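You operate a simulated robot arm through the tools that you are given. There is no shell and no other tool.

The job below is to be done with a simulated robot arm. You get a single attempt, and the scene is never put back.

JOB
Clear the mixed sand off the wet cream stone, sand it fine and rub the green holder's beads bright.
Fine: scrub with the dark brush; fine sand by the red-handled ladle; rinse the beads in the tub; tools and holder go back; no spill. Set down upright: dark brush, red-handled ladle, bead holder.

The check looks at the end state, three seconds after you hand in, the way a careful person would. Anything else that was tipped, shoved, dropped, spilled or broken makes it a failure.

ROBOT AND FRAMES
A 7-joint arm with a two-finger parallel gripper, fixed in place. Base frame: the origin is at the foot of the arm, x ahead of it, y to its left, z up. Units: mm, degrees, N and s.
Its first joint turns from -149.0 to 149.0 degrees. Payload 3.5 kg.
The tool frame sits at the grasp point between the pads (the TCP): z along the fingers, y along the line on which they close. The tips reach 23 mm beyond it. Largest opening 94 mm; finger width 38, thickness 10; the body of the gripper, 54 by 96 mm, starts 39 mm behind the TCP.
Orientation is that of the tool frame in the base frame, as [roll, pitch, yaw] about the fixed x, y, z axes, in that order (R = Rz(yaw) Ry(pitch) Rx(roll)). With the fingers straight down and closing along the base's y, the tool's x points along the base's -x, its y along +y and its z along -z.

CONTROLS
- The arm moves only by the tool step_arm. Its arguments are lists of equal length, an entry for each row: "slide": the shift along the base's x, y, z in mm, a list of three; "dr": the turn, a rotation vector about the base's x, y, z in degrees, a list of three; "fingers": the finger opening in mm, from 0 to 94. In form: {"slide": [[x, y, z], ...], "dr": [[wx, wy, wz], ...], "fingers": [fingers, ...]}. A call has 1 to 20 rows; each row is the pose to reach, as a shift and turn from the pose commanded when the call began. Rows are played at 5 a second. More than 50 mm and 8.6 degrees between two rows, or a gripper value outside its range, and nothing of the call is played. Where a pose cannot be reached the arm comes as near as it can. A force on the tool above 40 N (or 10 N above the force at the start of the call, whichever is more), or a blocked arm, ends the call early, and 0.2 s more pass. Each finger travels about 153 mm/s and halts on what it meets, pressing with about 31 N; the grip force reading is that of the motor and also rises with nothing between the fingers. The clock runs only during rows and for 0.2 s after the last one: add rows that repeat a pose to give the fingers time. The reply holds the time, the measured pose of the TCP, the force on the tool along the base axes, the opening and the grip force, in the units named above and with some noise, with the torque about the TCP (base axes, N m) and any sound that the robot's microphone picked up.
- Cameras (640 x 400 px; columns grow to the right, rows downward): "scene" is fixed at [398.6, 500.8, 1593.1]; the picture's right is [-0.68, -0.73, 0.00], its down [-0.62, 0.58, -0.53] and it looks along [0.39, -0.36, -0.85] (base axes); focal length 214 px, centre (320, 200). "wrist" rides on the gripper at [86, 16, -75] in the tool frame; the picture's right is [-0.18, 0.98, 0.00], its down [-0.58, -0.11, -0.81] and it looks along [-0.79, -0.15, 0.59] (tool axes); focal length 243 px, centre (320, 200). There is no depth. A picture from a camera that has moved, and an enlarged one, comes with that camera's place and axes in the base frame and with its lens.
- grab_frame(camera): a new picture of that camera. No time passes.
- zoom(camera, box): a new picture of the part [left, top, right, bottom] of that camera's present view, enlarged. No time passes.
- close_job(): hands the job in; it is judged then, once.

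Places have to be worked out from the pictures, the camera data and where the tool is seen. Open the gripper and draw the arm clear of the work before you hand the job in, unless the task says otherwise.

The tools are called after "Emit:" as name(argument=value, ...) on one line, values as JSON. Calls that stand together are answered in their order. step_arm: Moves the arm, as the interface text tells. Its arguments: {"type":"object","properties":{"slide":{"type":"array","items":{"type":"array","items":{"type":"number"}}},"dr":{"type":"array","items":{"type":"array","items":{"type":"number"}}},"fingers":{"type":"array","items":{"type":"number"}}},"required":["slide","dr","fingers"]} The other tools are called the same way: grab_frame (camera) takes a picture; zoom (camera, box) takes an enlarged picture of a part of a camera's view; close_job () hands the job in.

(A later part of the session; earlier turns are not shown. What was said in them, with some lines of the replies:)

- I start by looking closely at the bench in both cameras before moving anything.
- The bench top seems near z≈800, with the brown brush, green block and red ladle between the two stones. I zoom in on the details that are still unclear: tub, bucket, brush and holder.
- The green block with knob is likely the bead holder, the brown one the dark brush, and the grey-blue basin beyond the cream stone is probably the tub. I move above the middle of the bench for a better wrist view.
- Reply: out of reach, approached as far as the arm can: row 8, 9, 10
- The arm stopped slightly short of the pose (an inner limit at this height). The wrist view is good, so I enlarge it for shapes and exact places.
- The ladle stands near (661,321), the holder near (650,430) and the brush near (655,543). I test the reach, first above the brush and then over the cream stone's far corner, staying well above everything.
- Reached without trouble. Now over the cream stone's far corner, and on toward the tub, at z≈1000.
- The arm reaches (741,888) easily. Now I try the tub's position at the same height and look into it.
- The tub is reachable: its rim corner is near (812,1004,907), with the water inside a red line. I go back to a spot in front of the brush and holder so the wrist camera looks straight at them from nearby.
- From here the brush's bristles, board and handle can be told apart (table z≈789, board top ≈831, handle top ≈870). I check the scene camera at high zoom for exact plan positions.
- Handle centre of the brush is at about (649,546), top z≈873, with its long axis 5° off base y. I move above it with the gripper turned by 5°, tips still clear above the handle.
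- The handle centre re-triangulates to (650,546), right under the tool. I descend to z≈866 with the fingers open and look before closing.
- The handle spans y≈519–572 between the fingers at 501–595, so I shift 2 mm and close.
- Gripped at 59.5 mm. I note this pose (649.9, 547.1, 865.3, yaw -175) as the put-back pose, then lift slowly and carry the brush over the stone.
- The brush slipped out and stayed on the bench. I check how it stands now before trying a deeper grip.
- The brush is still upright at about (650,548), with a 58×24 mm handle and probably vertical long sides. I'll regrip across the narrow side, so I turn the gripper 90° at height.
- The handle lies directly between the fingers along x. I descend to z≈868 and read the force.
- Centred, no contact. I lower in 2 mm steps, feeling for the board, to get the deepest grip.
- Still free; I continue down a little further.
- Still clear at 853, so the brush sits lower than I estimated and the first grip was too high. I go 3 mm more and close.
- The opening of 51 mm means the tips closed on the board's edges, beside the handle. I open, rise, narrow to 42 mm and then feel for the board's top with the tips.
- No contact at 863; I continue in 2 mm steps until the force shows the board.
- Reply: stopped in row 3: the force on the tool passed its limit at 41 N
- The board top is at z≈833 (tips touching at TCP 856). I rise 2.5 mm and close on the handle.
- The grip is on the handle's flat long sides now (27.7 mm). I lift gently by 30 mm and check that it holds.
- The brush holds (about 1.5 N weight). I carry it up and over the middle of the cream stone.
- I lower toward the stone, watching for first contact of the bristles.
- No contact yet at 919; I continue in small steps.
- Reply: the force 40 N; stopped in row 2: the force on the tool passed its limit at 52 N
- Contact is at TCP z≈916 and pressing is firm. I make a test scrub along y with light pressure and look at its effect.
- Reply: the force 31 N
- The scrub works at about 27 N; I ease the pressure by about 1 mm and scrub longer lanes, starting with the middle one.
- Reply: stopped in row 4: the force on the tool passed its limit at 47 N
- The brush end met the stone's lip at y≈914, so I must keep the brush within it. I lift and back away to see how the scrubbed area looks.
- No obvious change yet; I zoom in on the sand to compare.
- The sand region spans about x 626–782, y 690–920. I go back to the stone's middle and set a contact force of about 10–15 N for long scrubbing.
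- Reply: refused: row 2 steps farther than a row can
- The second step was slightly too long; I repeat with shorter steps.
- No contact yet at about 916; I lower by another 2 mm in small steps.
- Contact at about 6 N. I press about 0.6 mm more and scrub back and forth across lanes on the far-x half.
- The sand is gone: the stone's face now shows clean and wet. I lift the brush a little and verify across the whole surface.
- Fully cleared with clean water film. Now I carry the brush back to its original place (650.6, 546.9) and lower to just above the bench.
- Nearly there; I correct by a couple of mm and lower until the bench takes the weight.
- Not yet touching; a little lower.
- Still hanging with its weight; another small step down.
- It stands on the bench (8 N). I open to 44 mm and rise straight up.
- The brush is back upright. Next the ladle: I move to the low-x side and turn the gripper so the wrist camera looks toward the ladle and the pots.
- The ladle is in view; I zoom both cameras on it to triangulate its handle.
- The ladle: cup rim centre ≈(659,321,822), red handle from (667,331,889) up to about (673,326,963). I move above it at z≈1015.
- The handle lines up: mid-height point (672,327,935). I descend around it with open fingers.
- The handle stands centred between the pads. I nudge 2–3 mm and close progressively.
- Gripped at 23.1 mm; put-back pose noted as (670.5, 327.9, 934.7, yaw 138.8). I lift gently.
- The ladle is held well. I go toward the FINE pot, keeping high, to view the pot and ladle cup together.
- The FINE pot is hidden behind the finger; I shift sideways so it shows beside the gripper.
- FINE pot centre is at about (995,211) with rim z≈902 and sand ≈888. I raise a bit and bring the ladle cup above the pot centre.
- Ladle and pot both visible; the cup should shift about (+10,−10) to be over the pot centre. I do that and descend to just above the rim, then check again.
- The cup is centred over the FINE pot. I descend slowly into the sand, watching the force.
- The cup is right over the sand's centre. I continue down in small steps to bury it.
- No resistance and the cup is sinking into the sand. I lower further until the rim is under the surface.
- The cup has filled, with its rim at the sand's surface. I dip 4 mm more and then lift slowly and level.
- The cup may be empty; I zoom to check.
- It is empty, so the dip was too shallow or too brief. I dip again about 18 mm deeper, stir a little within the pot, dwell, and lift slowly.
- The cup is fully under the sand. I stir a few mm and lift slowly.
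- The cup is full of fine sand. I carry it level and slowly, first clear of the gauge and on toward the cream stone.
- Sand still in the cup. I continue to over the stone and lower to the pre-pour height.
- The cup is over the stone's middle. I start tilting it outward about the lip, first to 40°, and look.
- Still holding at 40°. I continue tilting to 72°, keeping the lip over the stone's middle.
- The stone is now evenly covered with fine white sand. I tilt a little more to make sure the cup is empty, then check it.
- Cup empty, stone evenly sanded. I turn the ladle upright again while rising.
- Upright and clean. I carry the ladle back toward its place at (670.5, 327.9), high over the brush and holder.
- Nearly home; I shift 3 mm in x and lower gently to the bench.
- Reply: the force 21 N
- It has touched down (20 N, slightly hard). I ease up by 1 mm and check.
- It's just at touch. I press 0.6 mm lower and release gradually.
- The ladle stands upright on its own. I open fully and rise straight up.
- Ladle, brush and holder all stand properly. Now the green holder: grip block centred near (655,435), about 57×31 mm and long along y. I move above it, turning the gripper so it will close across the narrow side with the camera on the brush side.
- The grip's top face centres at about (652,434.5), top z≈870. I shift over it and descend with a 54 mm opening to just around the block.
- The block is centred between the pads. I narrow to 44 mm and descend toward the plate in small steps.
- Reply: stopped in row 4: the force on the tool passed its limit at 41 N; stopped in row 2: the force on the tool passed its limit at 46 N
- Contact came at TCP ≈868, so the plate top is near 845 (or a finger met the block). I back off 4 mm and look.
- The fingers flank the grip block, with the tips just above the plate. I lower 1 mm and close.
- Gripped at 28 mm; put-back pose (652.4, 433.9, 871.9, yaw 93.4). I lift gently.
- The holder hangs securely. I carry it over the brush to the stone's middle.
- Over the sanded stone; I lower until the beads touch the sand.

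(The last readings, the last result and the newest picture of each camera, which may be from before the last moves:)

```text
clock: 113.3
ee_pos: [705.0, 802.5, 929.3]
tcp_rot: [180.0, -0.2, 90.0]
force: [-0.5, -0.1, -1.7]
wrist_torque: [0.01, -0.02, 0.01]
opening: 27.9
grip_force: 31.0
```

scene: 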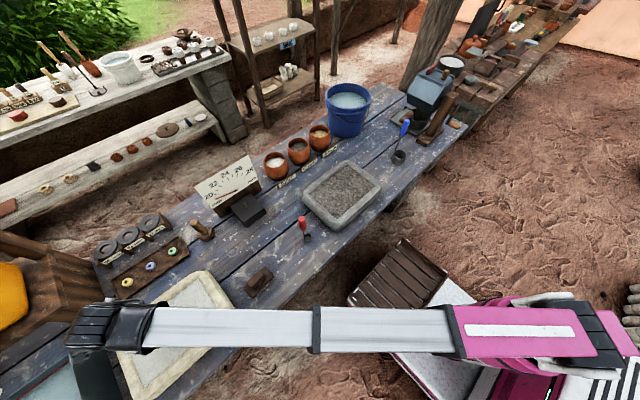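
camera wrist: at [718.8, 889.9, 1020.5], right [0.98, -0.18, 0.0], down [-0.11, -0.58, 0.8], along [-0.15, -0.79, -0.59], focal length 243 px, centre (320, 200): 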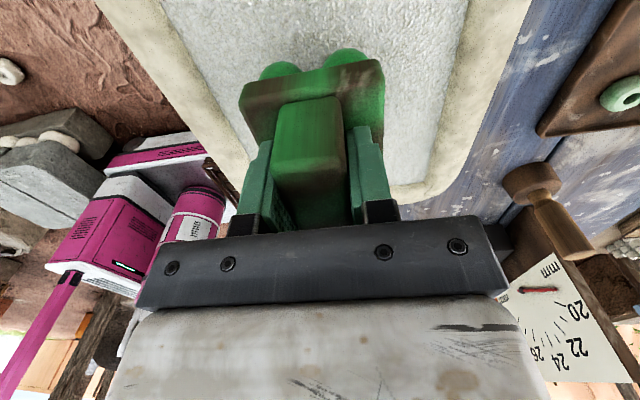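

No contact yet; another 1.5 mm down.

Emit:
step_arm(slide=[[0, 0, -1], [0, 0, -1.5], [0, 0, -1.5]], dr=[[0, 0, 0], [0, 0, 0], [0, 0, 0]], fingers=[0, 0, 0])

```text
clock: 114.1
ee_pos: [704.2, 800.9, 930.0]
tcp_rot: [179.8, -0.3, 89.9]
force: [2.7, 2.4, 22.3]
wrist_torque: [-0.2, 0.23, -0.02]
opening: 28.1
grip_force: 30.6
```

Contact at about 24 N; I ease 0.6 mm and rub with strokes along y within the sanded area.

Emit:
step_arm(slide=[[0, 18, 0.6], [0, 36, 0.6], [0, 54, 0.6], [8, 54, 0.6], [12, 36, 0.6], [12, 18, 0.6], [12, 0, 0.6], [12, -18, 0.6], [12, -36, 0.6], [12, -54, 0.6], [0, -54, 0.6], [-12, -54, 0.6], [-12, -36, 0.6], [-12, -18, 0.6], [-12, 0, 0.6], [-12, 18, 0.6], [-12, 36, 0.6], [-6, 36, 0.6], [0, 18, 0.6], [0, 0, 0.6]], dr=[[0, 0, 0], [0, 0, 0], [0, 0, 0], [0, 0, 0], [0, 0, 0], [0, 0, 0], [0, 0, 0], [0, 0, 0], [0, 0, 0], [0, 0, 0], [0, 0, 0], [0, 0, 0], [0, 0, 0], [0, 0, 0], [0, 0, 0], [0, 0, 0], [0, 0, 0], [0, 0, 0], [0, 0, 0], [0, 0, 0]], fingers=[0, 0, 0, 0, 0, 0, 0, 0, 0, 0, 0, 0, 0, 0, 0, 0, 0, 0, 0, 0])

Emit:
grab_frame(camera="wrist")

Emit:
zoom(camera="wrist", box=[220, 20, 420, 140])

```text
clock: 118.3
ee_pos: [705.4, 800.1, 929.2]
tcp_rot: [179.8, -0.2, 90.0]
force: [0.2, 3.9, 9.4]
wrist_torque: [0.38, 0.21, -0.09]
opening: 27.4
grip_force: 30.8
```

```text
taken
camera wrist: at [720.5, 888.3, 1003.0], right [0.98, -0.18, 0.0], down [-0.11, -0.58, 0.8], along [-0.15, -0.79, -0.59], focal length 243 px, centre (320, 200)
```

wrist: 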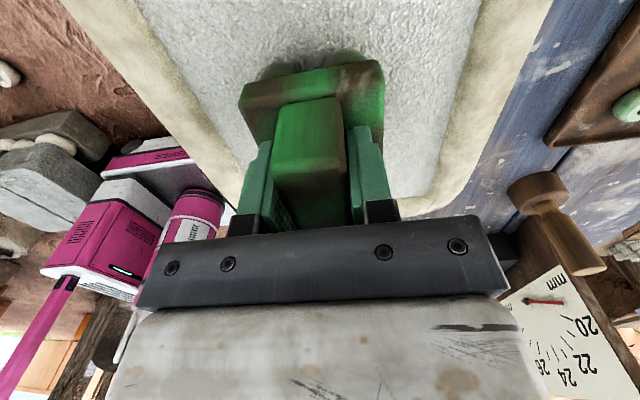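

```text
3.20 times, centred on (320, 80) of wrist
camera zoom: at [720.5, 888.3, 1003.0], right [0.98, -0.18, 0.0], down [-0.11, -0.58, 0.8], along [-0.15, -0.79, -0.59], focal length 776 px, centre (320, 584)
```

zoom: 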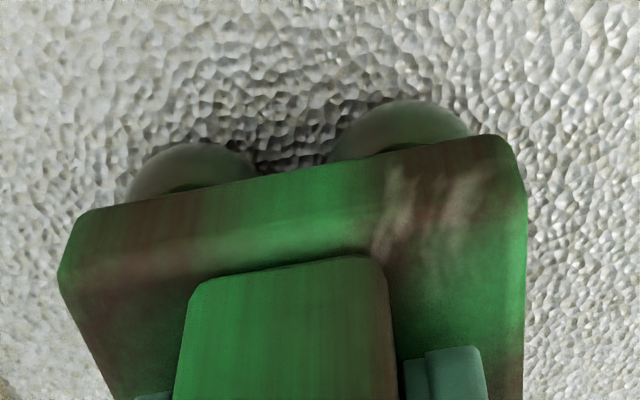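

The beads are now coated in pale slurry, so the rubbing is working. I continue with more strokes over a wider area.

Emit:
step_arm(slide=[[0, 20, 0], [0, 40, 0], [0, 56, 0], [15, 50, 0], [22, 30, 0], [22, 10, 0], [22, -10, 0], [22, -30, 0], [18, -50, 0], [0, -56, 0], [-18, -50, 0], [-22, -30, 0], [-22, -10, 0], [-22, 10, 0], [-22, 30, 0], [-18, 50, 0], [0, 50, 0], [0, 30, 0], [0, 10, 0], [0, 0, 0]], dr=[[0, 0, 0], [0, 0, 0], [0, 0, 0], [0, 0, 0], [0, 0, 0], [0, 0, 0], [0, 0, 0], [0, 0, 0], [0, 0, 0], [0, 0, 0], [0, 0, 0], [0, 0, 0], [0, 0, 0], [0, 0, 0], [0, 0, 0], [0, 0, 0], [0, 0, 0], [0, 0, 0], [0, 0, 0], [0, 0, 0]], fingers=[0, 0, 0, 0, 0, 0, 0, 0, 0, 0, 0, 0, 0, 0, 0, 0, 0, 0, 0, 0])

Emit:
zoom(camera="wrist", box=[220, 20, 420, 140])

```text
clock: 122.5
ee_pos: [703.3, 798.4, 928.6]
tcp_rot: [179.8, -0.1, 90.0]
force: [-0.8, -0.4, -2.6]
wrist_torque: [-0.02, 0.01, 0.01]
opening: 27.7
grip_force: 30.9
```

```text
3.20 times, centred on (320, 80) of wrist
camera zoom: at [718.6, 887.1, 1002.9], right [0.98, -0.18, 0.0], down [-0.11, -0.58, 0.8], along [-0.15, -0.79, -0.59], focal length 776 px, centre (320, 584)
```

zoom: 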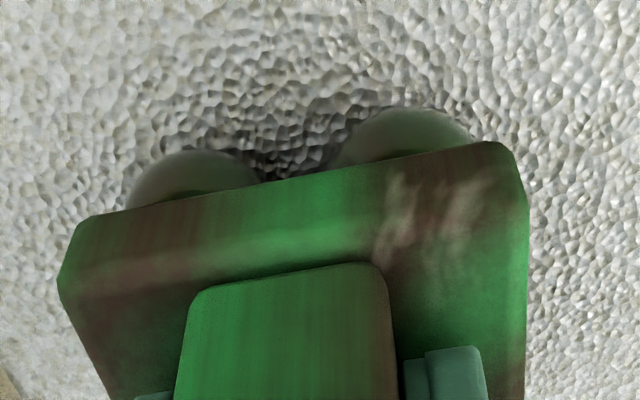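

The end force shows the contact has gone light (the holder slid slightly in the grip). I press about 1 mm lower and check the force.

Emit:
step_arm(slide=[[0, 0, -0.6], [0, 0, -1.2], [0, 0, -1.2]], dr=[[0, 0, 0], [0, 0, 0], [0, 0, 0]], fingers=[0, 0, 0])

```text
clock: 123.3
ee_pos: [704.6, 799.5, 927.7]
tcp_rot: [180.0, -0.3, 90.0]
force: [0.9, -1.3, 2.0]
wrist_torque: [0.03, 0.04, -0.01]
opening: 27.8
grip_force: 30.4
```

Light contact again (about 4 N). I press 0.7 mm more and rub another full round.

Emit:
step_arm(slide=[[0, 20, -0.7], [0, 40, -0.7], [0, 56, -0.7], [15, 50, -0.7], [22, 30, -0.7], [22, 10, -0.7], [22, -10, -0.7], [22, -30, -0.7], [18, -50, -0.7], [0, -56, -0.7], [-18, -50, -0.7], [-22, -30, -0.7], [-22, -10, -0.7], [-22, 10, -0.7], [-22, 30, -0.7], [-18, 50, -0.7], [0, 50, -0.7], [0, 30, -0.7], [0, 10, -0.7], [0, 0, -0.7]], dr=[[0, 0, 0], [0, 0, 0], [0, 0, 0], [0, 0, 0], [0, 0, 0], [0, 0, 0], [0, 0, 0], [0, 0, 0], [0, 0, 0], [0, 0, 0], [0, 0, 0], [0, 0, 0], [0, 0, 0], [0, 0, 0], [0, 0, 0], [0, 0, 0], [0, 0, 0], [0, 0, 0], [0, 0, 0], [0, 0, 0]], fingers=[0, 0, 0, 0, 0, 0, 0, 0, 0, 0, 0, 0, 0, 0, 0, 0, 0, 0, 0, 0])

Emit:
zoom(camera="wrist", box=[220, 20, 420, 140])

Emit:
grab_frame(camera="wrist")

```text
clock: 127.2
ee_pos: [705.2, 824.2, 925.8]
tcp_rot: [179.8, -0.4, 90.0]
force: [-2.5, -2.2, 6.6]
wrist_torque: [-0.2, 0.39, 0.03]
opening: 27.8
grip_force: 31.2
stopped in row 19: the force on the tool passed its limit at 43 N (the readings are from after the stop); the commanded pose is now the measured one
```

```text
3.20 times, centred on (320, 80) of wrist
camera zoom: at [720.0, 911.8, 1001.4], right [0.98, -0.18, 0.0], down [-0.11, -0.59, 0.8], along [-0.15, -0.79, -0.6], focal length 776 px, centre (320, 584)
```

zoom: 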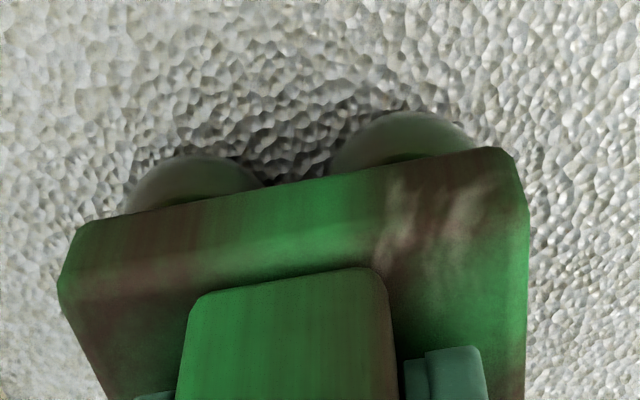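

```text
taken
camera wrist: at [720.0, 911.8, 1001.4], right [0.98, -0.18, 0.0], down [-0.11, -0.59, 0.8], along [-0.15, -0.79, -0.6], focal length 243 px, centre (320, 200)
```

wrist: 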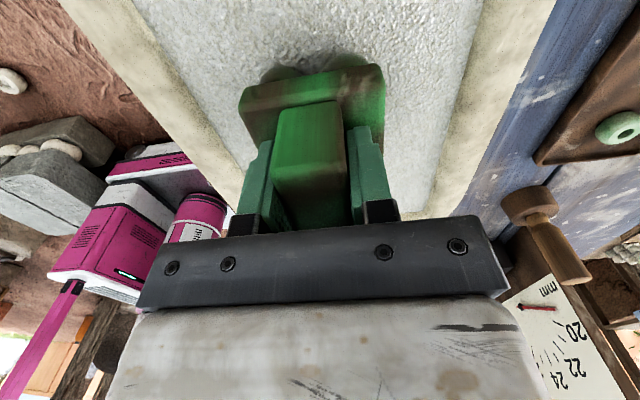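

The rubbing ran at full pressure until it touched the force limit. I ease slightly and do one more round, then look at the beads.

Emit:
step_arm(slide=[[0, -10, 0.5], [5, -30, 0.5], [10, -50, 0.5], [10, -70, 0.5], [0, -76, 0.5], [-10, -70, 0.5], [-10, -50, 0.5], [-10, -30, 0.5], [-10, -10, 0.5], [-10, 10, 0.5], [-5, 25, 0.5], [5, 25, 0.5], [15, 10, 0.5], [15, -10, 0.5], [15, -30, 0.5], [15, -50, 0.5], [15, -65, 0.5], [0, -55, 0.5], [0, -40, 0.5], [0, -25, 0.5]], dr=[[0, 0, 0], [0, 0, 0], [0, 0, 0], [0, 0, 0], [0, 0, 0], [0, 0, 0], [0, 0, 0], [0, 0, 0], [0, 0, 0], [0, 0, 0], [0, 0, 0], [0, 0, 0], [0, 0, 0], [0, 0, 0], [0, 0, 0], [0, 0, 0], [0, 0, 0], [0, 0, 0], [0, 0, 0], [0, 0, 0]], fingers=[0, 0, 0, 0, 0, 0, 0, 0, 0, 0, 0, 0, 0, 0, 0, 0, 0, 0, 0, 0])

Emit:
zoom(camera="wrist", box=[220, 20, 420, 140])

```text
clock: 128.4
ee_pos: [710.0, 752.3, 927.4]
tcp_rot: [179.6, -0.6, 90.1]
force: [-3.3, -1.1, 7.6]
wrist_torque: [-0.26, 0.48, -0.08]
opening: 27.8
grip_force: 30.7
stopped in row 5: the force on the tool passed its limit at 42 N (the readings are from after the stop); the commanded pose is now the measured one
```

```text
3.20 times, centred on (320, 80) of wrist
camera zoom: at [724.9, 839.9, 1001.7], right [0.98, -0.18, 0.01], down [-0.11, -0.59, 0.8], along [-0.14, -0.79, -0.6], focal length 776 px, centre (320, 584)
```

zoom: 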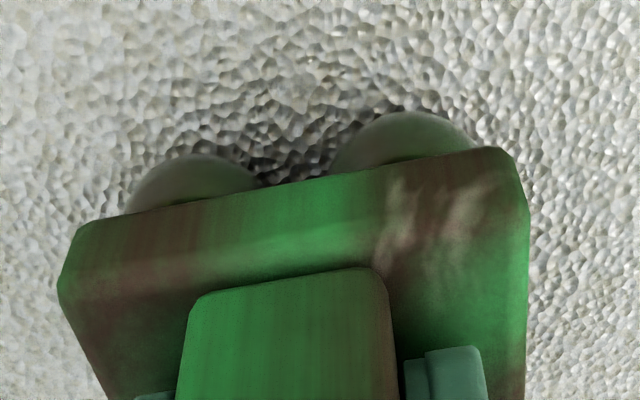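

Again at the force limit; I raise by 1.2 mm and continue rubbing with lighter contact.

Emit:
step_arm(slide=[[0, 0, 1.2], [-5, 10, 1.2], [-10, 30, 1.2], [-10, 50, 1.2], [-10, 70, 1.2], [-10, 90, 1.2], [0, 100, 1.2], [8, 90, 1.2], [8, 70, 1.2], [8, 50, 1.2], [8, 30, 1.2], [8, 10, 1.2], [0, 0, 1.2], [-20, 10, 1.2], [-20, 30, 1.2], [-20, 50, 1.2], [-20, 70, 1.2], [-10, 70, 1.2], [0, 55, 1.2], [0, 45, 1.2]], dr=[[0, 0, 0], [0, 0, 0], [0, 0, 0], [0, 0, 0], [0, 0, 0], [0, 0, 0], [0, 0, 0], [0, 0, 0], [0, 0, 0], [0, 0, 0], [0, 0, 0], [0, 0, 0], [0, 0, 0], [0, 0, 0], [0, 0, 0], [0, 0, 0], [0, 0, 0], [0, 0, 0], [0, 0, 0], [0, 0, 0]], fingers=[0, 0, 0, 0, 0, 0, 0, 0, 0, 0, 0, 0, 0, 0, 0, 0, 0, 0, 0, 0])

Emit:
zoom(camera="wrist", box=[220, 20, 420, 140])

```text
clock: 132.6
ee_pos: [711.0, 797.6, 926.8]
tcp_rot: [179.5, -0.6, 90.2]
force: [0.7, 0.3, -0.9]
wrist_torque: [0.05, 0.07, 0.0]
opening: 27.8
grip_force: 30.7
```

```text
3.20 times, centred on (320, 80) of wrist
camera zoom: at [724.5, 885.4, 1001.8], right [0.98, -0.18, 0.01], down [-0.11, -0.59, 0.8], along [-0.14, -0.79, -0.6], focal length 776 px, centre (320, 584)
```

zoom: 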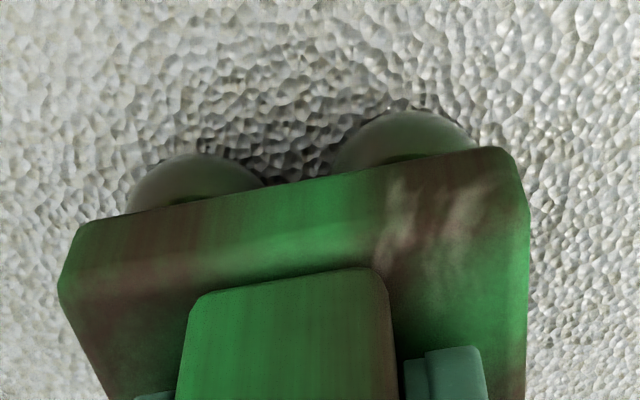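

Contact is just lost at the end; I press 0.9 mm lower and do one more complete round.

Emit:
step_arm(slide=[[0, 0, -0.6], [-5, 15, -0.9], [-10, 30, -0.9], [-10, 45, -0.9], [-5, 55, -0.9], [5, 55, -0.9], [8, 40, -0.9], [8, 20, -0.9], [8, 0, -0.9], [8, -20, -0.9], [8, -40, -0.9], [-5, -45, -0.9], [-20, -40, -0.9], [-20, -20, -0.9], [-20, 0, -0.9], [-20, 20, -0.9], [-20, 40, -0.9], [-10, 40, -0.9], [-5, 20, -0.9], [0, 0, -0.9]], dr=[[0, 0, 0], [0, 0, 0], [0, 0, 0], [0, 0, 0], [0, 0, 0], [0, 0, 0], [0, 0, 0], [0, 0, 0], [0, 0, 0], [0, 0, 0], [0, 0, 0], [0, 0, 0], [0, 0, 0], [0, 0, 0], [0, 0, 0], [0, 0, 0], [0, 0, 0], [0, 0, 0], [0, 0, 0], [0, 0, 0]], fingers=[0, 0, 0, 0, 0, 0, 0, 0, 0, 0, 0, 0, 0, 0, 0, 0, 0, 0, 0, 0])

Emit:
zoom(camera="wrist", box=[220, 20, 420, 140])

```text
clock: 136.8
ee_pos: [711.3, 799.3, 927.0]
tcp_rot: [179.4, -0.7, 90.1]
force: [-1.4, 13.0, 32.8]
wrist_torque: [0.18, 0.77, -0.31]
opening: 28.1
grip_force: 31.0
```

```text
3.20 times, centred on (320, 80) of wrist
camera zoom: at [724.9, 885.5, 1002.0], right [0.98, -0.18, 0.01], down [-0.12, -0.59, 0.8], along [-0.14, -0.79, -0.6], focal length 776 px, centre (320, 584)
```

zoom: 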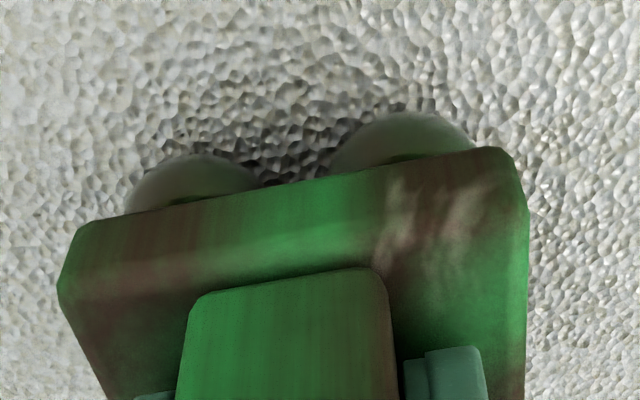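

Rubbed well with about 33 N at the end. I lift off straight, inspect the beads, then go toward the tub.

Emit:
step_arm(slide=[[0, 0, 4], [0, 0, 12], [0, 0, 30], [0, 0, 55], [0, 0, 80], [0, 0, 95], [0, 0, 95]], dr=[[0, 0, 0], [0, 0, 0], [0, 0, 0], [0, 0, 0], [0, 0, 0], [0, 0, 0], [0, 0, 0]], fingers=[0, 0, 0, 0, 0, 0, 0])

Emit:
zoom(camera="wrist", box=[220, 20, 420, 140])

Emit:
grab_frame(camera="scene")

Emit:
zoom(camera="scene", box=[60, 240, 300, 400])

```text
clock: 138.4
ee_pos: [713.4, 799.2, 1021.5]
tcp_rot: [179.5, -0.5, 90.0]
force: [-0.1, -0.4, -2.2]
wrist_torque: [0.01, 0.01, -0.01]
opening: 27.7
grip_force: 31.3
```

```text
3.20 times, centred on (320, 80) of wrist
camera zoom: at [727.3, 886.5, 1096.1], right [0.98, -0.18, 0.01], down [-0.12, -0.59, 0.8], along [-0.14, -0.79, -0.6], focal length 776 px, centre (320, 584)
```

zoom: 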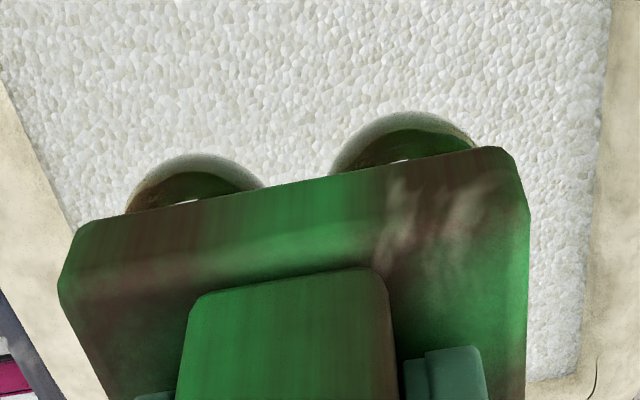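

```text
taken
```

scene: 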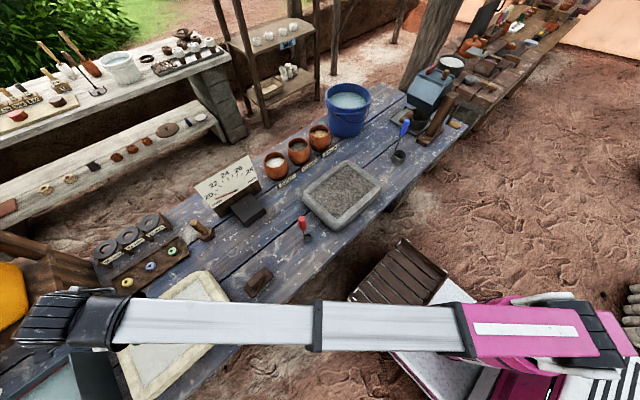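

```text
2.50 times, centred on (180, 320) of scene
camera zoom: at [398.6, 500.8, 1593.1], right [-0.68, -0.73, 0.0], down [-0.62, 0.58, -0.53], along [0.39, -0.36, -0.85], focal length 536 px, centre (670, -100)
```

zoom: 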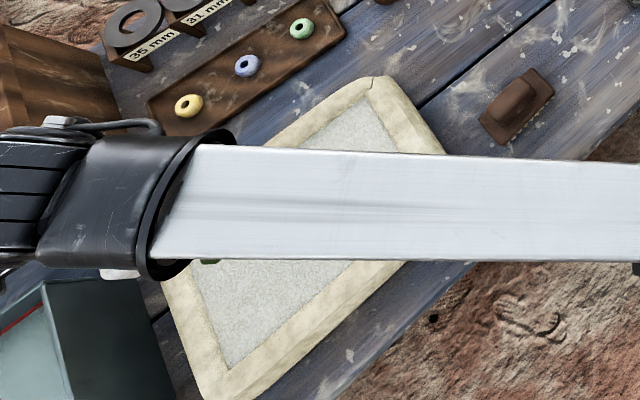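

The beads now reflect glossily with slurry at the edges. I move over the tub at (702,1078), staying high.

Emit:
step_arm(slide=[[0, 20, 5], [0, 55, 10], [0, 95, 15], [0, 135, 15], [-2, 175, 15], [-5, 215, 15], [-8, 250, 15], [-11, 272, 15], [-11, 279, 15], [-11, 279, 15]], dr=[[0, 0, 0], [0, 0, 0], [0, 0, 0], [0, 0, 0], [0, 0, 0], [0, 0, 0], [0, 0, 0], [0, 0, 0], [0, 0, 0], [0, 0, 0]], fingers=[0, 0, 0, 0, 0, 0, 0, 0, 0, 0])

Emit:
grab_frame(camera="wrist")

Emit:
grab_frame(camera="scene")

```text
clock: 140.6
ee_pos: [699.2, 1076.6, 1035.2]
tcp_rot: [179.6, -0.5, 90.0]
force: [0.3, -0.2, -2.0]
wrist_torque: [0.0, -0.01, -0.05]
opening: 27.7
grip_force: 31.0
```

```text
taken
camera wrist: at [713.8, 1164.1, 1109.3], right [0.98, -0.18, 0.01], down [-0.12, -0.59, 0.8], along [-0.14, -0.79, -0.6], focal length 243 px, centre (320, 200)
```

wrist: 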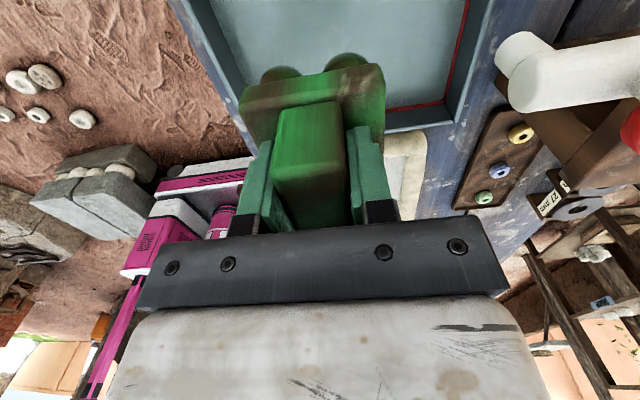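

```text
taken
```

scene: 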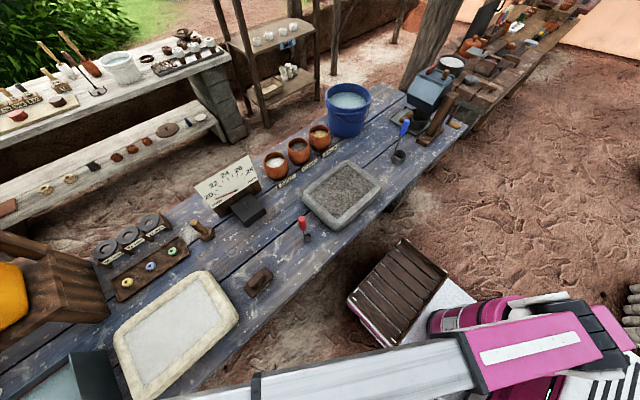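

The tub's inner walls are at x≈627–812 and y≥1006; I shift 12 mm in x to be better centred and lower slowly into the water.

Emit:
step_arm(slide=[[6, 2, -15], [12, 4, -32], [12, 4, -50], [12, 4, -62], [12, 4, -68], [12, 4, -74], [12, 4, -80], [12, 4, -85], [12, 4, -85]], dr=[[0, 0, 0], [0, 0, 0], [0, 0, 0], [0, 0, 0], [0, 0, 0], [0, 0, 0], [0, 0, 0], [0, 0, 0], [0, 0, 0]], fingers=[0, 0, 0, 0, 0, 0, 0, 0, 0])

Emit:
grab_frame(camera="wrist")

Emit:
zoom(camera="scene", box=[0, 300, 160, 400])

```text
clock: 142.6
ee_pos: [710.6, 1080.8, 951.7]
tcp_rot: [179.5, -0.6, 89.9]
force: [0.6, -0.1, -1.9]
wrist_torque: [-0.02, -0.02, 0.01]
opening: 27.8
grip_force: 30.4
```

```text
taken
camera wrist: at [725.6, 1168.6, 1026.1], right [0.98, -0.18, 0.01], down [-0.12, -0.59, 0.8], along [-0.14, -0.79, -0.6], focal length 243 px, centre (320, 200)
```

wrist: 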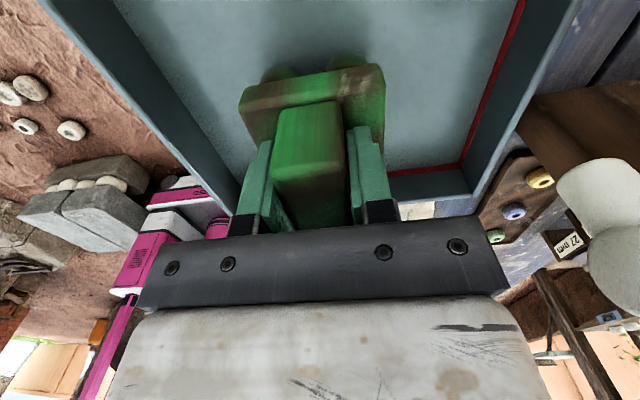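

```text
4.00 times, centred on (80, 350) of scene
camera zoom: at [398.6, 500.8, 1593.1], right [-0.68, -0.73, 0.0], down [-0.62, 0.58, -0.53], along [0.39, -0.36, -0.85], focal length 858 px, centre (1280, -400)
```

zoom: 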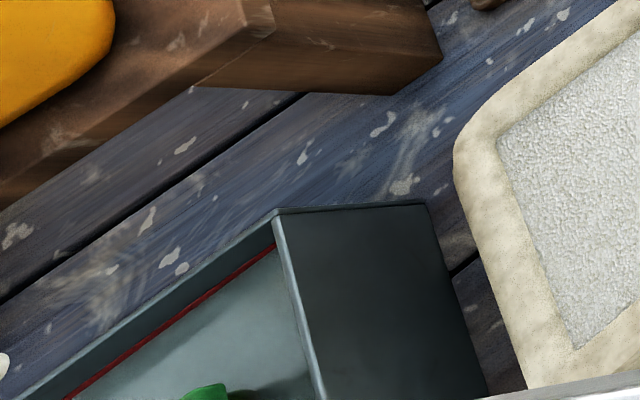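

Inside the tub's walls with room on all sides. I lower further into the water in 6 mm steps.

Emit:
step_arm(slide=[[0, 0, -6], [0, 0, -12], [0, 0, -18], [0, 0, -24], [0, 0, -30], [0, 0, -30], [0, 0, -30]], dr=[[0, 0, 0], [0, 0, 0], [0, 0, 0], [0, 0, 0], [0, 0, 0], [0, 0, 0], [0, 0, 0]], fingers=[0, 0, 0, 0, 0, 0, 0])

Emit:
grab_frame(camera="wrist")

Emit:
zoom(camera="wrist", box=[200, 0, 440, 150])

Emit:
zoom(camera="scene", box=[0, 320, 120, 400])

```text
clock: 144.2
ee_pos: [711.7, 1080.0, 921.4]
tcp_rot: [179.6, -0.6, 90.1]
force: [0.7, 0.2, -1.9]
wrist_torque: [0.0, 0.02, -0.01]
opening: 27.6
grip_force: 30.4
```

```text
taken
camera wrist: at [726.4, 1168.6, 995.8], right [0.98, -0.18, 0.01], down [-0.12, -0.59, 0.8], along [-0.14, -0.79, -0.6], focal length 243 px, centre (320, 200)
```

wrist: 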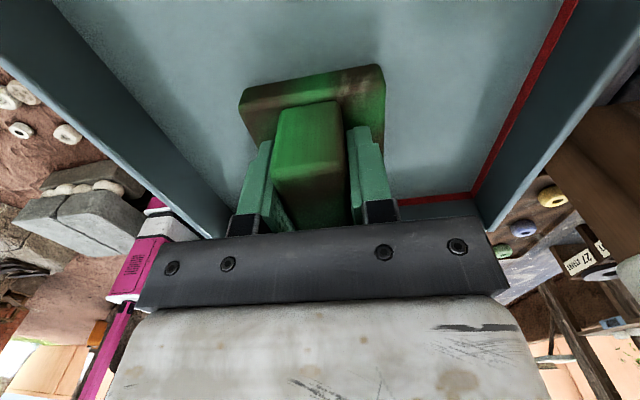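

```text
2.67 times, centred on (320, 75) of wrist
camera zoom: at [726.4, 1168.6, 995.8], right [0.98, -0.18, 0.01], down [-0.12, -0.59, 0.8], along [-0.14, -0.79, -0.6], focal length 647 px, centre (320, 533)
```

zoom: 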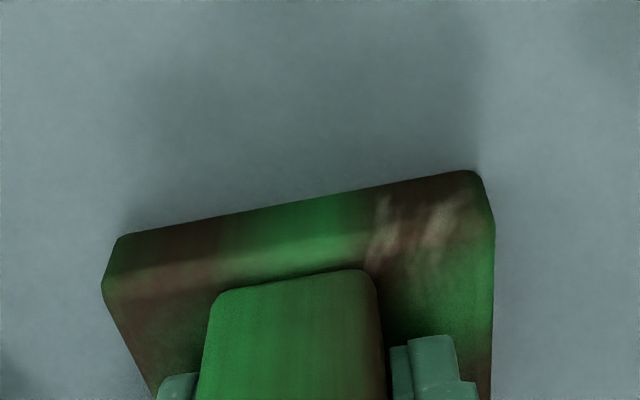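

```text
5.00 times, centred on (60, 360) of scene
camera zoom: at [398.6, 500.8, 1593.1], right [-0.68, -0.73, 0.0], down [-0.62, 0.58, -0.53], along [0.39, -0.36, -0.85], focal length 1072 px, centre (1620, -600)
```

zoom: 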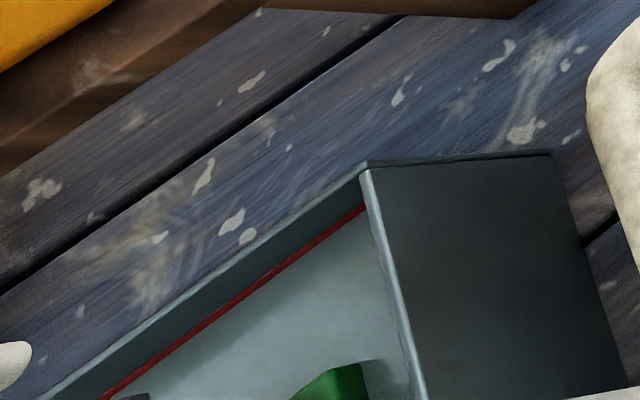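

The beads are under water. I swish gently in small, slow strokes, then raise slowly and let it drip over the tub.

Emit:
step_arm(slide=[[0, 5, -3], [0, 12, -4], [0, 18, -4], [0, 12, -4], [0, 5, -4], [0, -3, -4], [0, -8, -4], [0, -3, -4], [6, 3, -4], [12, 6, -4], [6, 6, -4], [0, 3, -4], [-6, 0, -4], [-8, 0, -4], [-4, 0, -4], [0, 0, -4], [0, 0, -4]], dr=[[0, 0, 0], [0, 0, 0], [0, 0, 0], [0, 0, 0], [0, 0, 0], [0, 0, 0], [0, 0, 0], [0, 0, 0], [0, 0, 0], [0, 0, 0], [0, 0, 0], [0, 0, 0], [0, 0, 0], [0, 0, 0], [0, 0, 0], [0, 0, 0], [0, 0, 0]], fingers=[0, 0, 0, 0, 0, 0, 0, 0, 0, 0, 0, 0, 0, 0, 0, 0, 0])

Emit:
step_arm(slide=[[0, 0, 4], [0, 0, 10], [0, 0, 16], [0, 0, 22], [0, 0, 28], [0, 0, 36], [0, 0, 46], [0, 0, 58], [0, 0, 72], [0, 0, 88], [0, 0, 104], [0, 0, 118], [0, 0, 124], [0, 0, 124], [0, 0, 124], [0, 0, 124], [0, 0, 124], [0, 0, 124]], dr=[[0, 0, 0], [0, 0, 0], [0, 0, 0], [0, 0, 0], [0, 0, 0], [0, 0, 0], [0, 0, 0], [0, 0, 0], [0, 0, 0], [0, 0, 0], [0, 0, 0], [0, 0, 0], [0, 0, 0], [0, 0, 0], [0, 0, 0], [0, 0, 0], [0, 0, 0], [0, 0, 0]], fingers=[0, 0, 0, 0, 0, 0, 0, 0, 0, 0, 0, 0, 0, 0, 0, 0, 0, 0])

Emit:
zoom(camera="wrist", box=[220, 20, 420, 140])

Emit:
grab_frame(camera="wrist")

```text
clock: 147.8
ee_pos: [712.9, 1081.8, 917.9]
tcp_rot: [179.4, -0.6, 89.9]
force: [-0.1, -0.4, -2.1]
wrist_torque: [-0.02, -0.01, 0.04]
opening: 27.8
grip_force: 31.1
```

```text
clock: 151.6
ee_pos: [709.6, 1076.4, 1040.5]
tcp_rot: [179.5, -0.7, 90.1]
force: [0.0, 0.7, -2.6]
wrist_torque: [0.0, 0.0, -0.02]
opening: 27.7
grip_force: 30.5
out of reach, approached as far as the arm can: row 11, 12, 13, 14, 15, 16, 17, 18
```

```text
3.20 times, centred on (320, 80) of wrist
camera zoom: at [723.5, 1162.7, 1114.6], right [0.98, -0.18, 0.01], down [-0.12, -0.59, 0.8], along [-0.14, -0.79, -0.6], focal length 776 px, centre (320, 584)
```

zoom: 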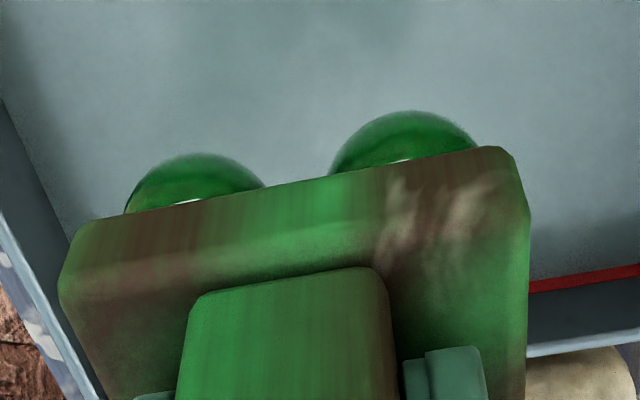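

```text
taken
camera wrist: at [723.5, 1162.7, 1114.6], right [0.98, -0.18, 0.01], down [-0.12, -0.59, 0.8], along [-0.14, -0.79, -0.6], focal length 243 px, centre (320, 200)
```

wrist: 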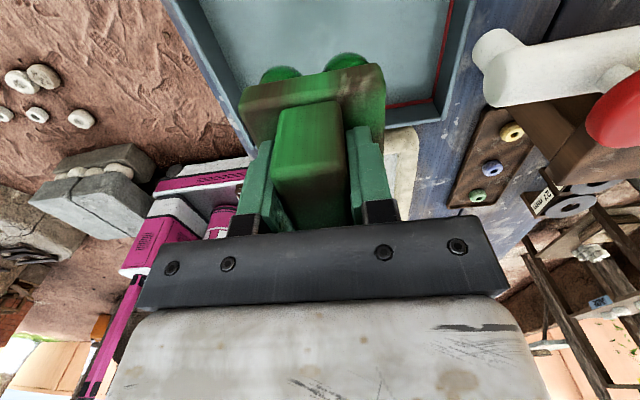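

The beads come out clean and glossy green. I carry the holder back, high over the stone and brush, to its place.

Emit:
step_arm(slide=[[0, -20, -5], [0, -55, -8], [0, -95, -10], [0, -135, -10], [0, -175, -10], [0, -215, -10], [0, -255, -10], [-5, -295, -12], [-11, -335, -15], [-17, -375, -20], [-23, -415, -25], [-29, -455, -30], [-35, -495, -32], [-41, -535, -35], [-47, -575, -38], [-53, -610, -40], [-56, -635, -40], [-57, -644, -40], [-57, -644, -40]], dr=[[0, 0, 0], [0, 0, 0], [0, 0, 0], [0, 0, 0], [0, 0, 0], [0, 0, 0], [0, 0, 0], [0, 0, 0], [0, 0, 0.5], [0, 0, 1], [0, 0, 1.5], [0, 0, 2], [0, 0, 2.5], [0, 0, 3], [0, 0, 3.4], [0, 0, 3.4], [0, 0, 3.4], [0, 0, 3.4], [0, 0, 3.4]], fingers=[0, 0, 0, 0, 0, 0, 0, 0, 0, 0, 0, 0, 0, 0, 0, 0, 0, 0, 0])

Emit:
grab_frame(camera="wrist")

Emit:
grab_frame(camera="scene")

```text
clock: 155.6
ee_pos: [651.9, 431.2, 1001.7]
tcp_rot: [179.7, -0.5, 93.3]
force: [-0.1, -0.6, -1.7]
wrist_torque: [0.0, 0.01, 0.0]
opening: 27.8
grip_force: 31.2
```

```text
taken
camera wrist: at [660.8, 519.7, 1075.2], right [0.99, -0.12, 0.01], down [-0.08, -0.59, 0.8], along [-0.1, -0.79, -0.6], focal length 243 px, centre (320, 200)
```

wrist: 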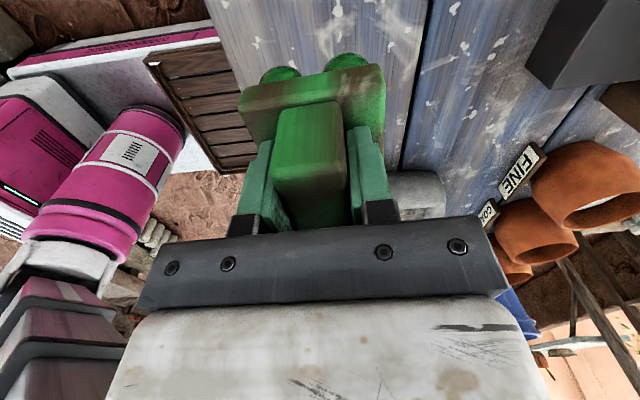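

```text
taken
```

scene: 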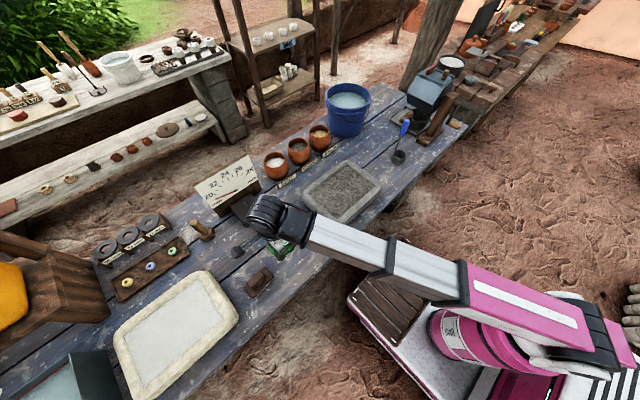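

All standing. I lower the holder to about 9 mm above its place, with a 2.5 mm correction in y.

Emit:
step_arm(slide=[[0, 2.5, -35], [0, 2.5, -70], [0, 2.5, -100], [0, 2.5, -118], [0, 2.5, -124], [0, 2.5, -124]], dr=[[0.4, 0, 0], [0.4, 0, 0], [0.4, 0, 0], [0.4, 0, 0], [0.4, 0, 0], [0.4, 0, 0]], fingers=[0, 0, 0, 0, 0, 0])

Emit:
step_arm(slide=[[0, 0, -2], [0, 0, -4], [0, 0, -5], [0, 0, -5]], dr=[[0, 0, 0], [0, 0, 0], [0, 0, 0], [0, 0, 0]], fingers=[0, 0, 0, 0])

```text
clock: 157.0
ee_pos: [651.9, 434.3, 877.1]
tcp_rot: [179.5, -1.0, 93.4]
force: [-0.9, -0.7, -2.2]
wrist_torque: [0.04, -0.01, -0.01]
opening: 27.8
grip_force: 31.2
```

```text
clock: 158.0
ee_pos: [652.0, 433.5, 870.2]
tcp_rot: [179.4, -1.0, 93.4]
force: [-0.4, -0.4, -1.5]
wrist_torque: [0.02, 0.02, -0.03]
opening: 27.6
grip_force: 31.5
```

Still hanging; I continue down in 1 mm steps until the bench carries it, undoing the small tilt.

Emit:
step_arm(slide=[[0, 0, -0.8], [0, 0, -1.5], [0, 0, -1.5]], dr=[[-0.3, 0, 0], [-0.3, 0, 0], [-0.3, 0, 0]], fingers=[0, 0, 0])

```text
clock: 158.8
ee_pos: [652.6, 433.4, 869.8]
tcp_rot: [179.5, -0.6, 93.4]
force: [0.0, -0.3, 3.2]
wrist_torque: [-0.15, 0.11, 0.02]
opening: 27.9
grip_force: 30.4
```

It rests on the bench (about 5 N). I open gently and rise straight up.

Emit:
step_arm(slide=[[0, 0, -0.2], [0, 0, -0.2], [0, 0, 0.3], [0, 0, 0.5], [0, 0, 8], [0, 0, 25], [0, 0, 60], [0, 0, 100], [0, 0, 135]], dr=[[0, 0, 0], [0, 0, 0], [0, 0, 0], [0, 0, 0], [0, 0, 0], [0, 0, 0], [0, 0, 0], [0, 0, 0], [0, 0, 0]], fingers=[0, 32, 38, 44, 44, 50, 70, 94, 94])

Emit:
grab_frame(camera="wrist")

Emit:
zoom(camera="scene", box=[230, 190, 350, 290])

```text
clock: 160.8
ee_pos: [652.1, 432.5, 1004.4]
tcp_rot: [179.6, -0.6, 93.5]
force: [-0.2, 1.1, -0.3]
wrist_torque: [0.0, -0.01, 0.01]
opening: 93.9
grip_force: 0.1
```

```text
taken
camera wrist: at [661.9, 521.0, 1079.1], right [0.99, -0.13, 0.01], down [-0.08, -0.6, 0.8], along [-0.1, -0.79, -0.6], focal length 243 px, centre (320, 200)
```

wrist: 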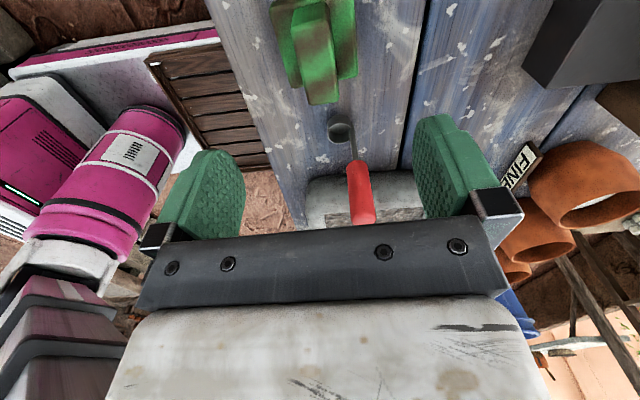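

```text
4.00 times, centred on (290, 240) of scene
camera zoom: at [398.6, 500.8, 1593.1], right [-0.68, -0.73, 0.0], down [-0.62, 0.58, -0.53], along [0.39, -0.36, -0.85], focal length 858 px, centre (440, 40)
```

zoom: 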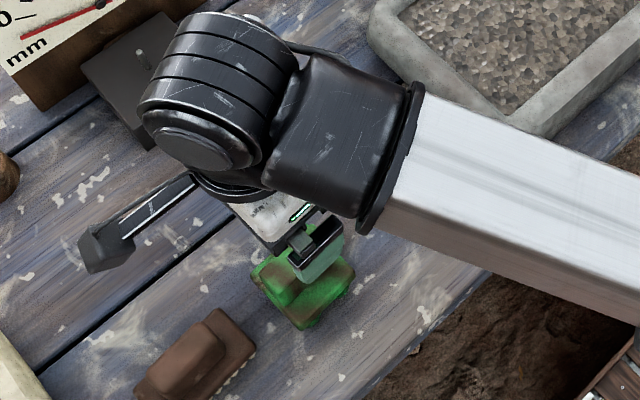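

The holder stands upright. I draw the arm back off the bench, then inspect the whole scene.

Emit:
step_arm(slide=[[-30, 5, 5], [-65, 15, 5], [-100, 30, 5], [-135, 50, 5], [-165, 75, 5], [-185, 100, 5], [-195, 125, 5], [-195, 125, 5]], dr=[[0, 0, 0], [0, 0, 0], [0, 0, 0], [0, 0, 0], [0, 0, 0], [0, 0, 0], [0, 0, 0], [0, 0, 0]], fingers=[94, 94, 94, 94, 94, 94, 94, 94])

Emit:
grab_frame(camera="scene")

Emit:
zoom(camera="scene", box=[230, 190, 350, 290])

Emit:
zoom(camera="scene", box=[60, 250, 260, 400])

Emit:
zoom(camera="scene", box=[264, 238, 312, 278])

```text
clock: 162.6
ee_pos: [457.5, 559.3, 1008.9]
tcp_rot: [179.6, -0.7, 93.5]
force: [-0.1, 0.4, 0.4]
wrist_torque: [0.03, 0.02, 0.0]
opening: 93.9
grip_force: 0.0
```

```text
taken
```

scene: 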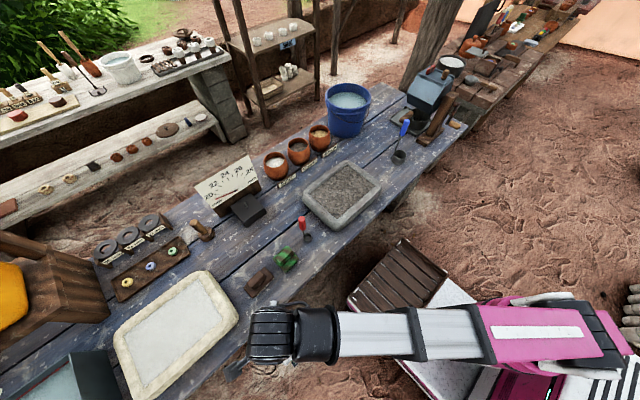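

```text
4.00 times, centred on (290, 240) of scene
camera zoom: at [398.6, 500.8, 1593.1], right [-0.68, -0.73, 0.0], down [-0.62, 0.58, -0.53], along [0.39, -0.36, -0.85], focal length 858 px, centre (440, 40)
```

zoom: 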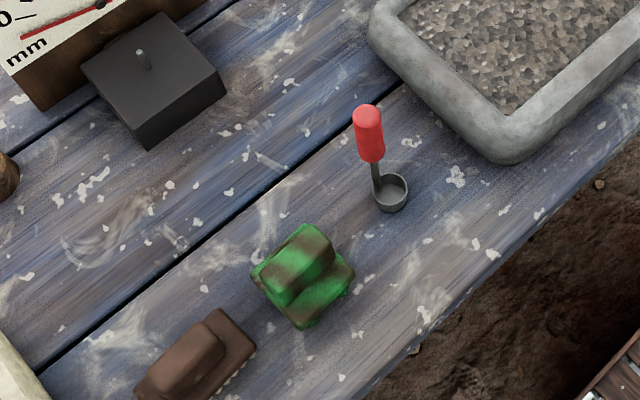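

```text
2.67 times, centred on (160, 325) of scene
camera zoom: at [398.6, 500.8, 1593.1], right [-0.68, -0.73, 0.0], down [-0.62, 0.58, -0.53], along [0.39, -0.36, -0.85], focal length 572 px, centre (747, -133)
```

zoom: 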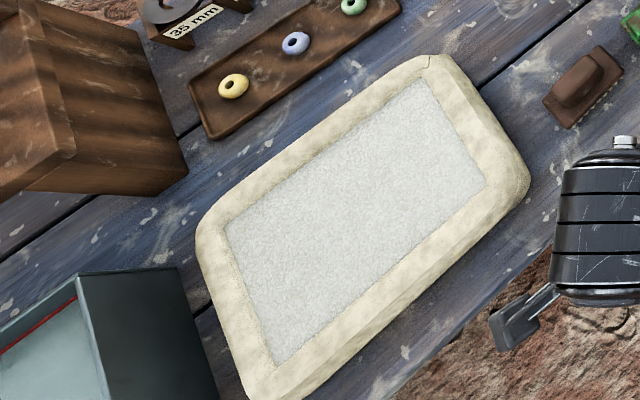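

```text
10.00 times, centred on (288, 258) of scene
camera zoom: at [398.6, 500.8, 1593.1], right [-0.68, -0.73, 0.0], down [-0.62, 0.58, -0.53], along [0.39, -0.36, -0.85], focal length 2145 px, centre (640, -380)
```

zoom: 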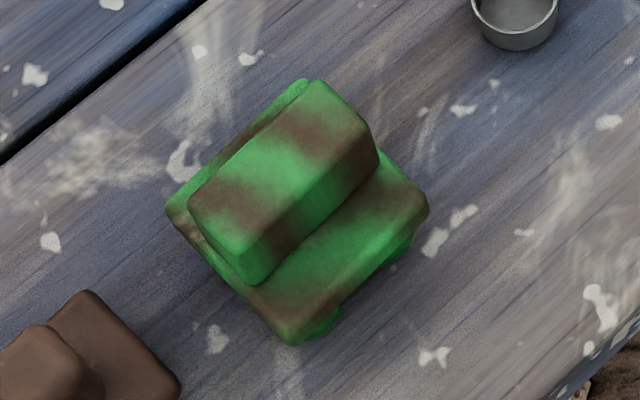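

Everything stands in place and the stone is evenly fine-sanded. To judge the beads' shine I turn the wrist camera toward the holder from the front, as in my earlier picture.

Emit:
step_arm(slide=[[0, -5, 0], [0, -15, 0], [0, -25, 0], [0, -35, 0], [0, -45, 0], [0, -55, 0], [0, -65, 0], [0, -75, 0], [0, -85, 0], [0, -95, 0], [0, -100, 0]], dr=[[0, 0, 8], [0, 0, 16], [0, 0, 24], [0, 0, 32], [0, 0, 40], [0, 0, 48], [0, 0, 56], [0, 0, 64], [0, 0, 72], [0, 0, 80], [0, 0, 86.5]], fingers=[94, 94, 94, 94, 94, 94, 94, 94, 94, 94, 94])

Emit:
grab_frame(camera="wrist")

Emit:
zoom(camera="wrist", box=[220, 100, 420, 225])

```text
clock: 165.0
ee_pos: [456.1, 458.9, 1010.0]
tcp_rot: [179.5, -0.7, -180.0]
force: [0.2, 0.1, -0.2]
wrist_torque: [0.0, 0.03, 0.03]
opening: 93.8
grip_force: 0.0
```

```text
taken
camera wrist: at [369.2, 474.9, 1084.1], right [0.18, 0.98, 0.01], down [0.59, -0.12, 0.8], along [0.79, -0.14, -0.6], focal length 243 px, centre (320, 200)
```

wrist: 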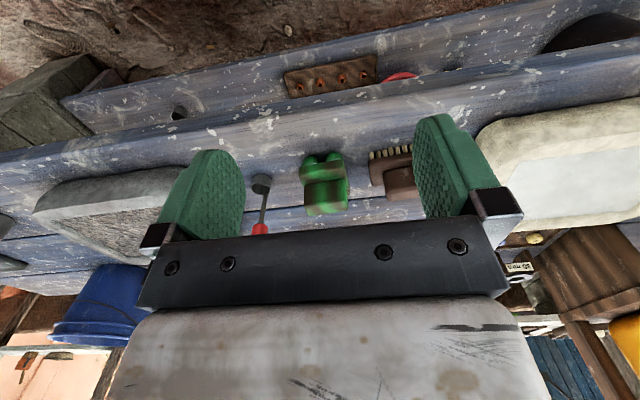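

```text
3.20 times, centred on (320, 162) of wrist
camera zoom: at [369.2, 474.9, 1084.1], right [0.18, 0.98, 0.01], down [0.59, -0.12, 0.8], along [0.79, -0.14, -0.6], focal length 776 px, centre (320, 320)
```

zoom: 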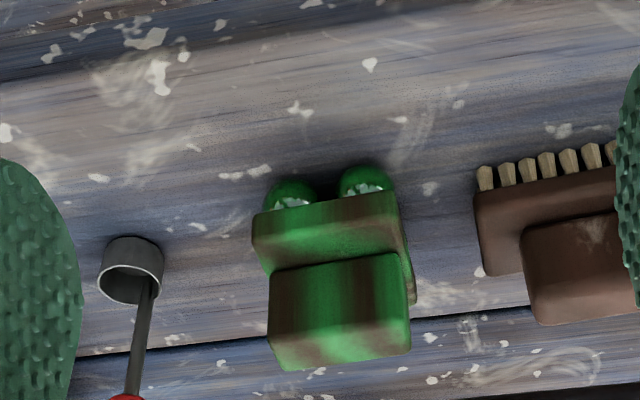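

The beads now mirror the sky, and the brush, ladle and holder stand upright in their places. The stone is covered in fine sand only, the arm is clear and the gripper is open. I hand the job in.

Emit:
close_job()

```text
The job is handed in.
```

The job is handed in. The cream stone was scrubbed clear and re-sanded fine, and the green holder's beads were rubbed and rinsed until they shone.

- **Stone:** I scrubbed it with the dark brush until all the mixed sand was gone. One full red-handled ladle from the FINE pot then covered it evenly.
- **Beads:** I rubbed them on the fine sand in several rounds, then dipped and swished them in the tub. In the last pictures they reflect the light clearly.
- **Tools and spills:** The dark brush, ladle and holder are back in their places and stand upright. I saw no spill in the final pictures.

- **Brush:** My first grip slipped off, and the brush stayed upright on the bench.
- **Ladle:** The first dip came up empty, so I dipped again deeper.
- **Force stops:** The arm's force limit stopped me a few times, while feeling for the brush and holder plates and while scrubbing and rubbing on the stone. I saw no damage from this.
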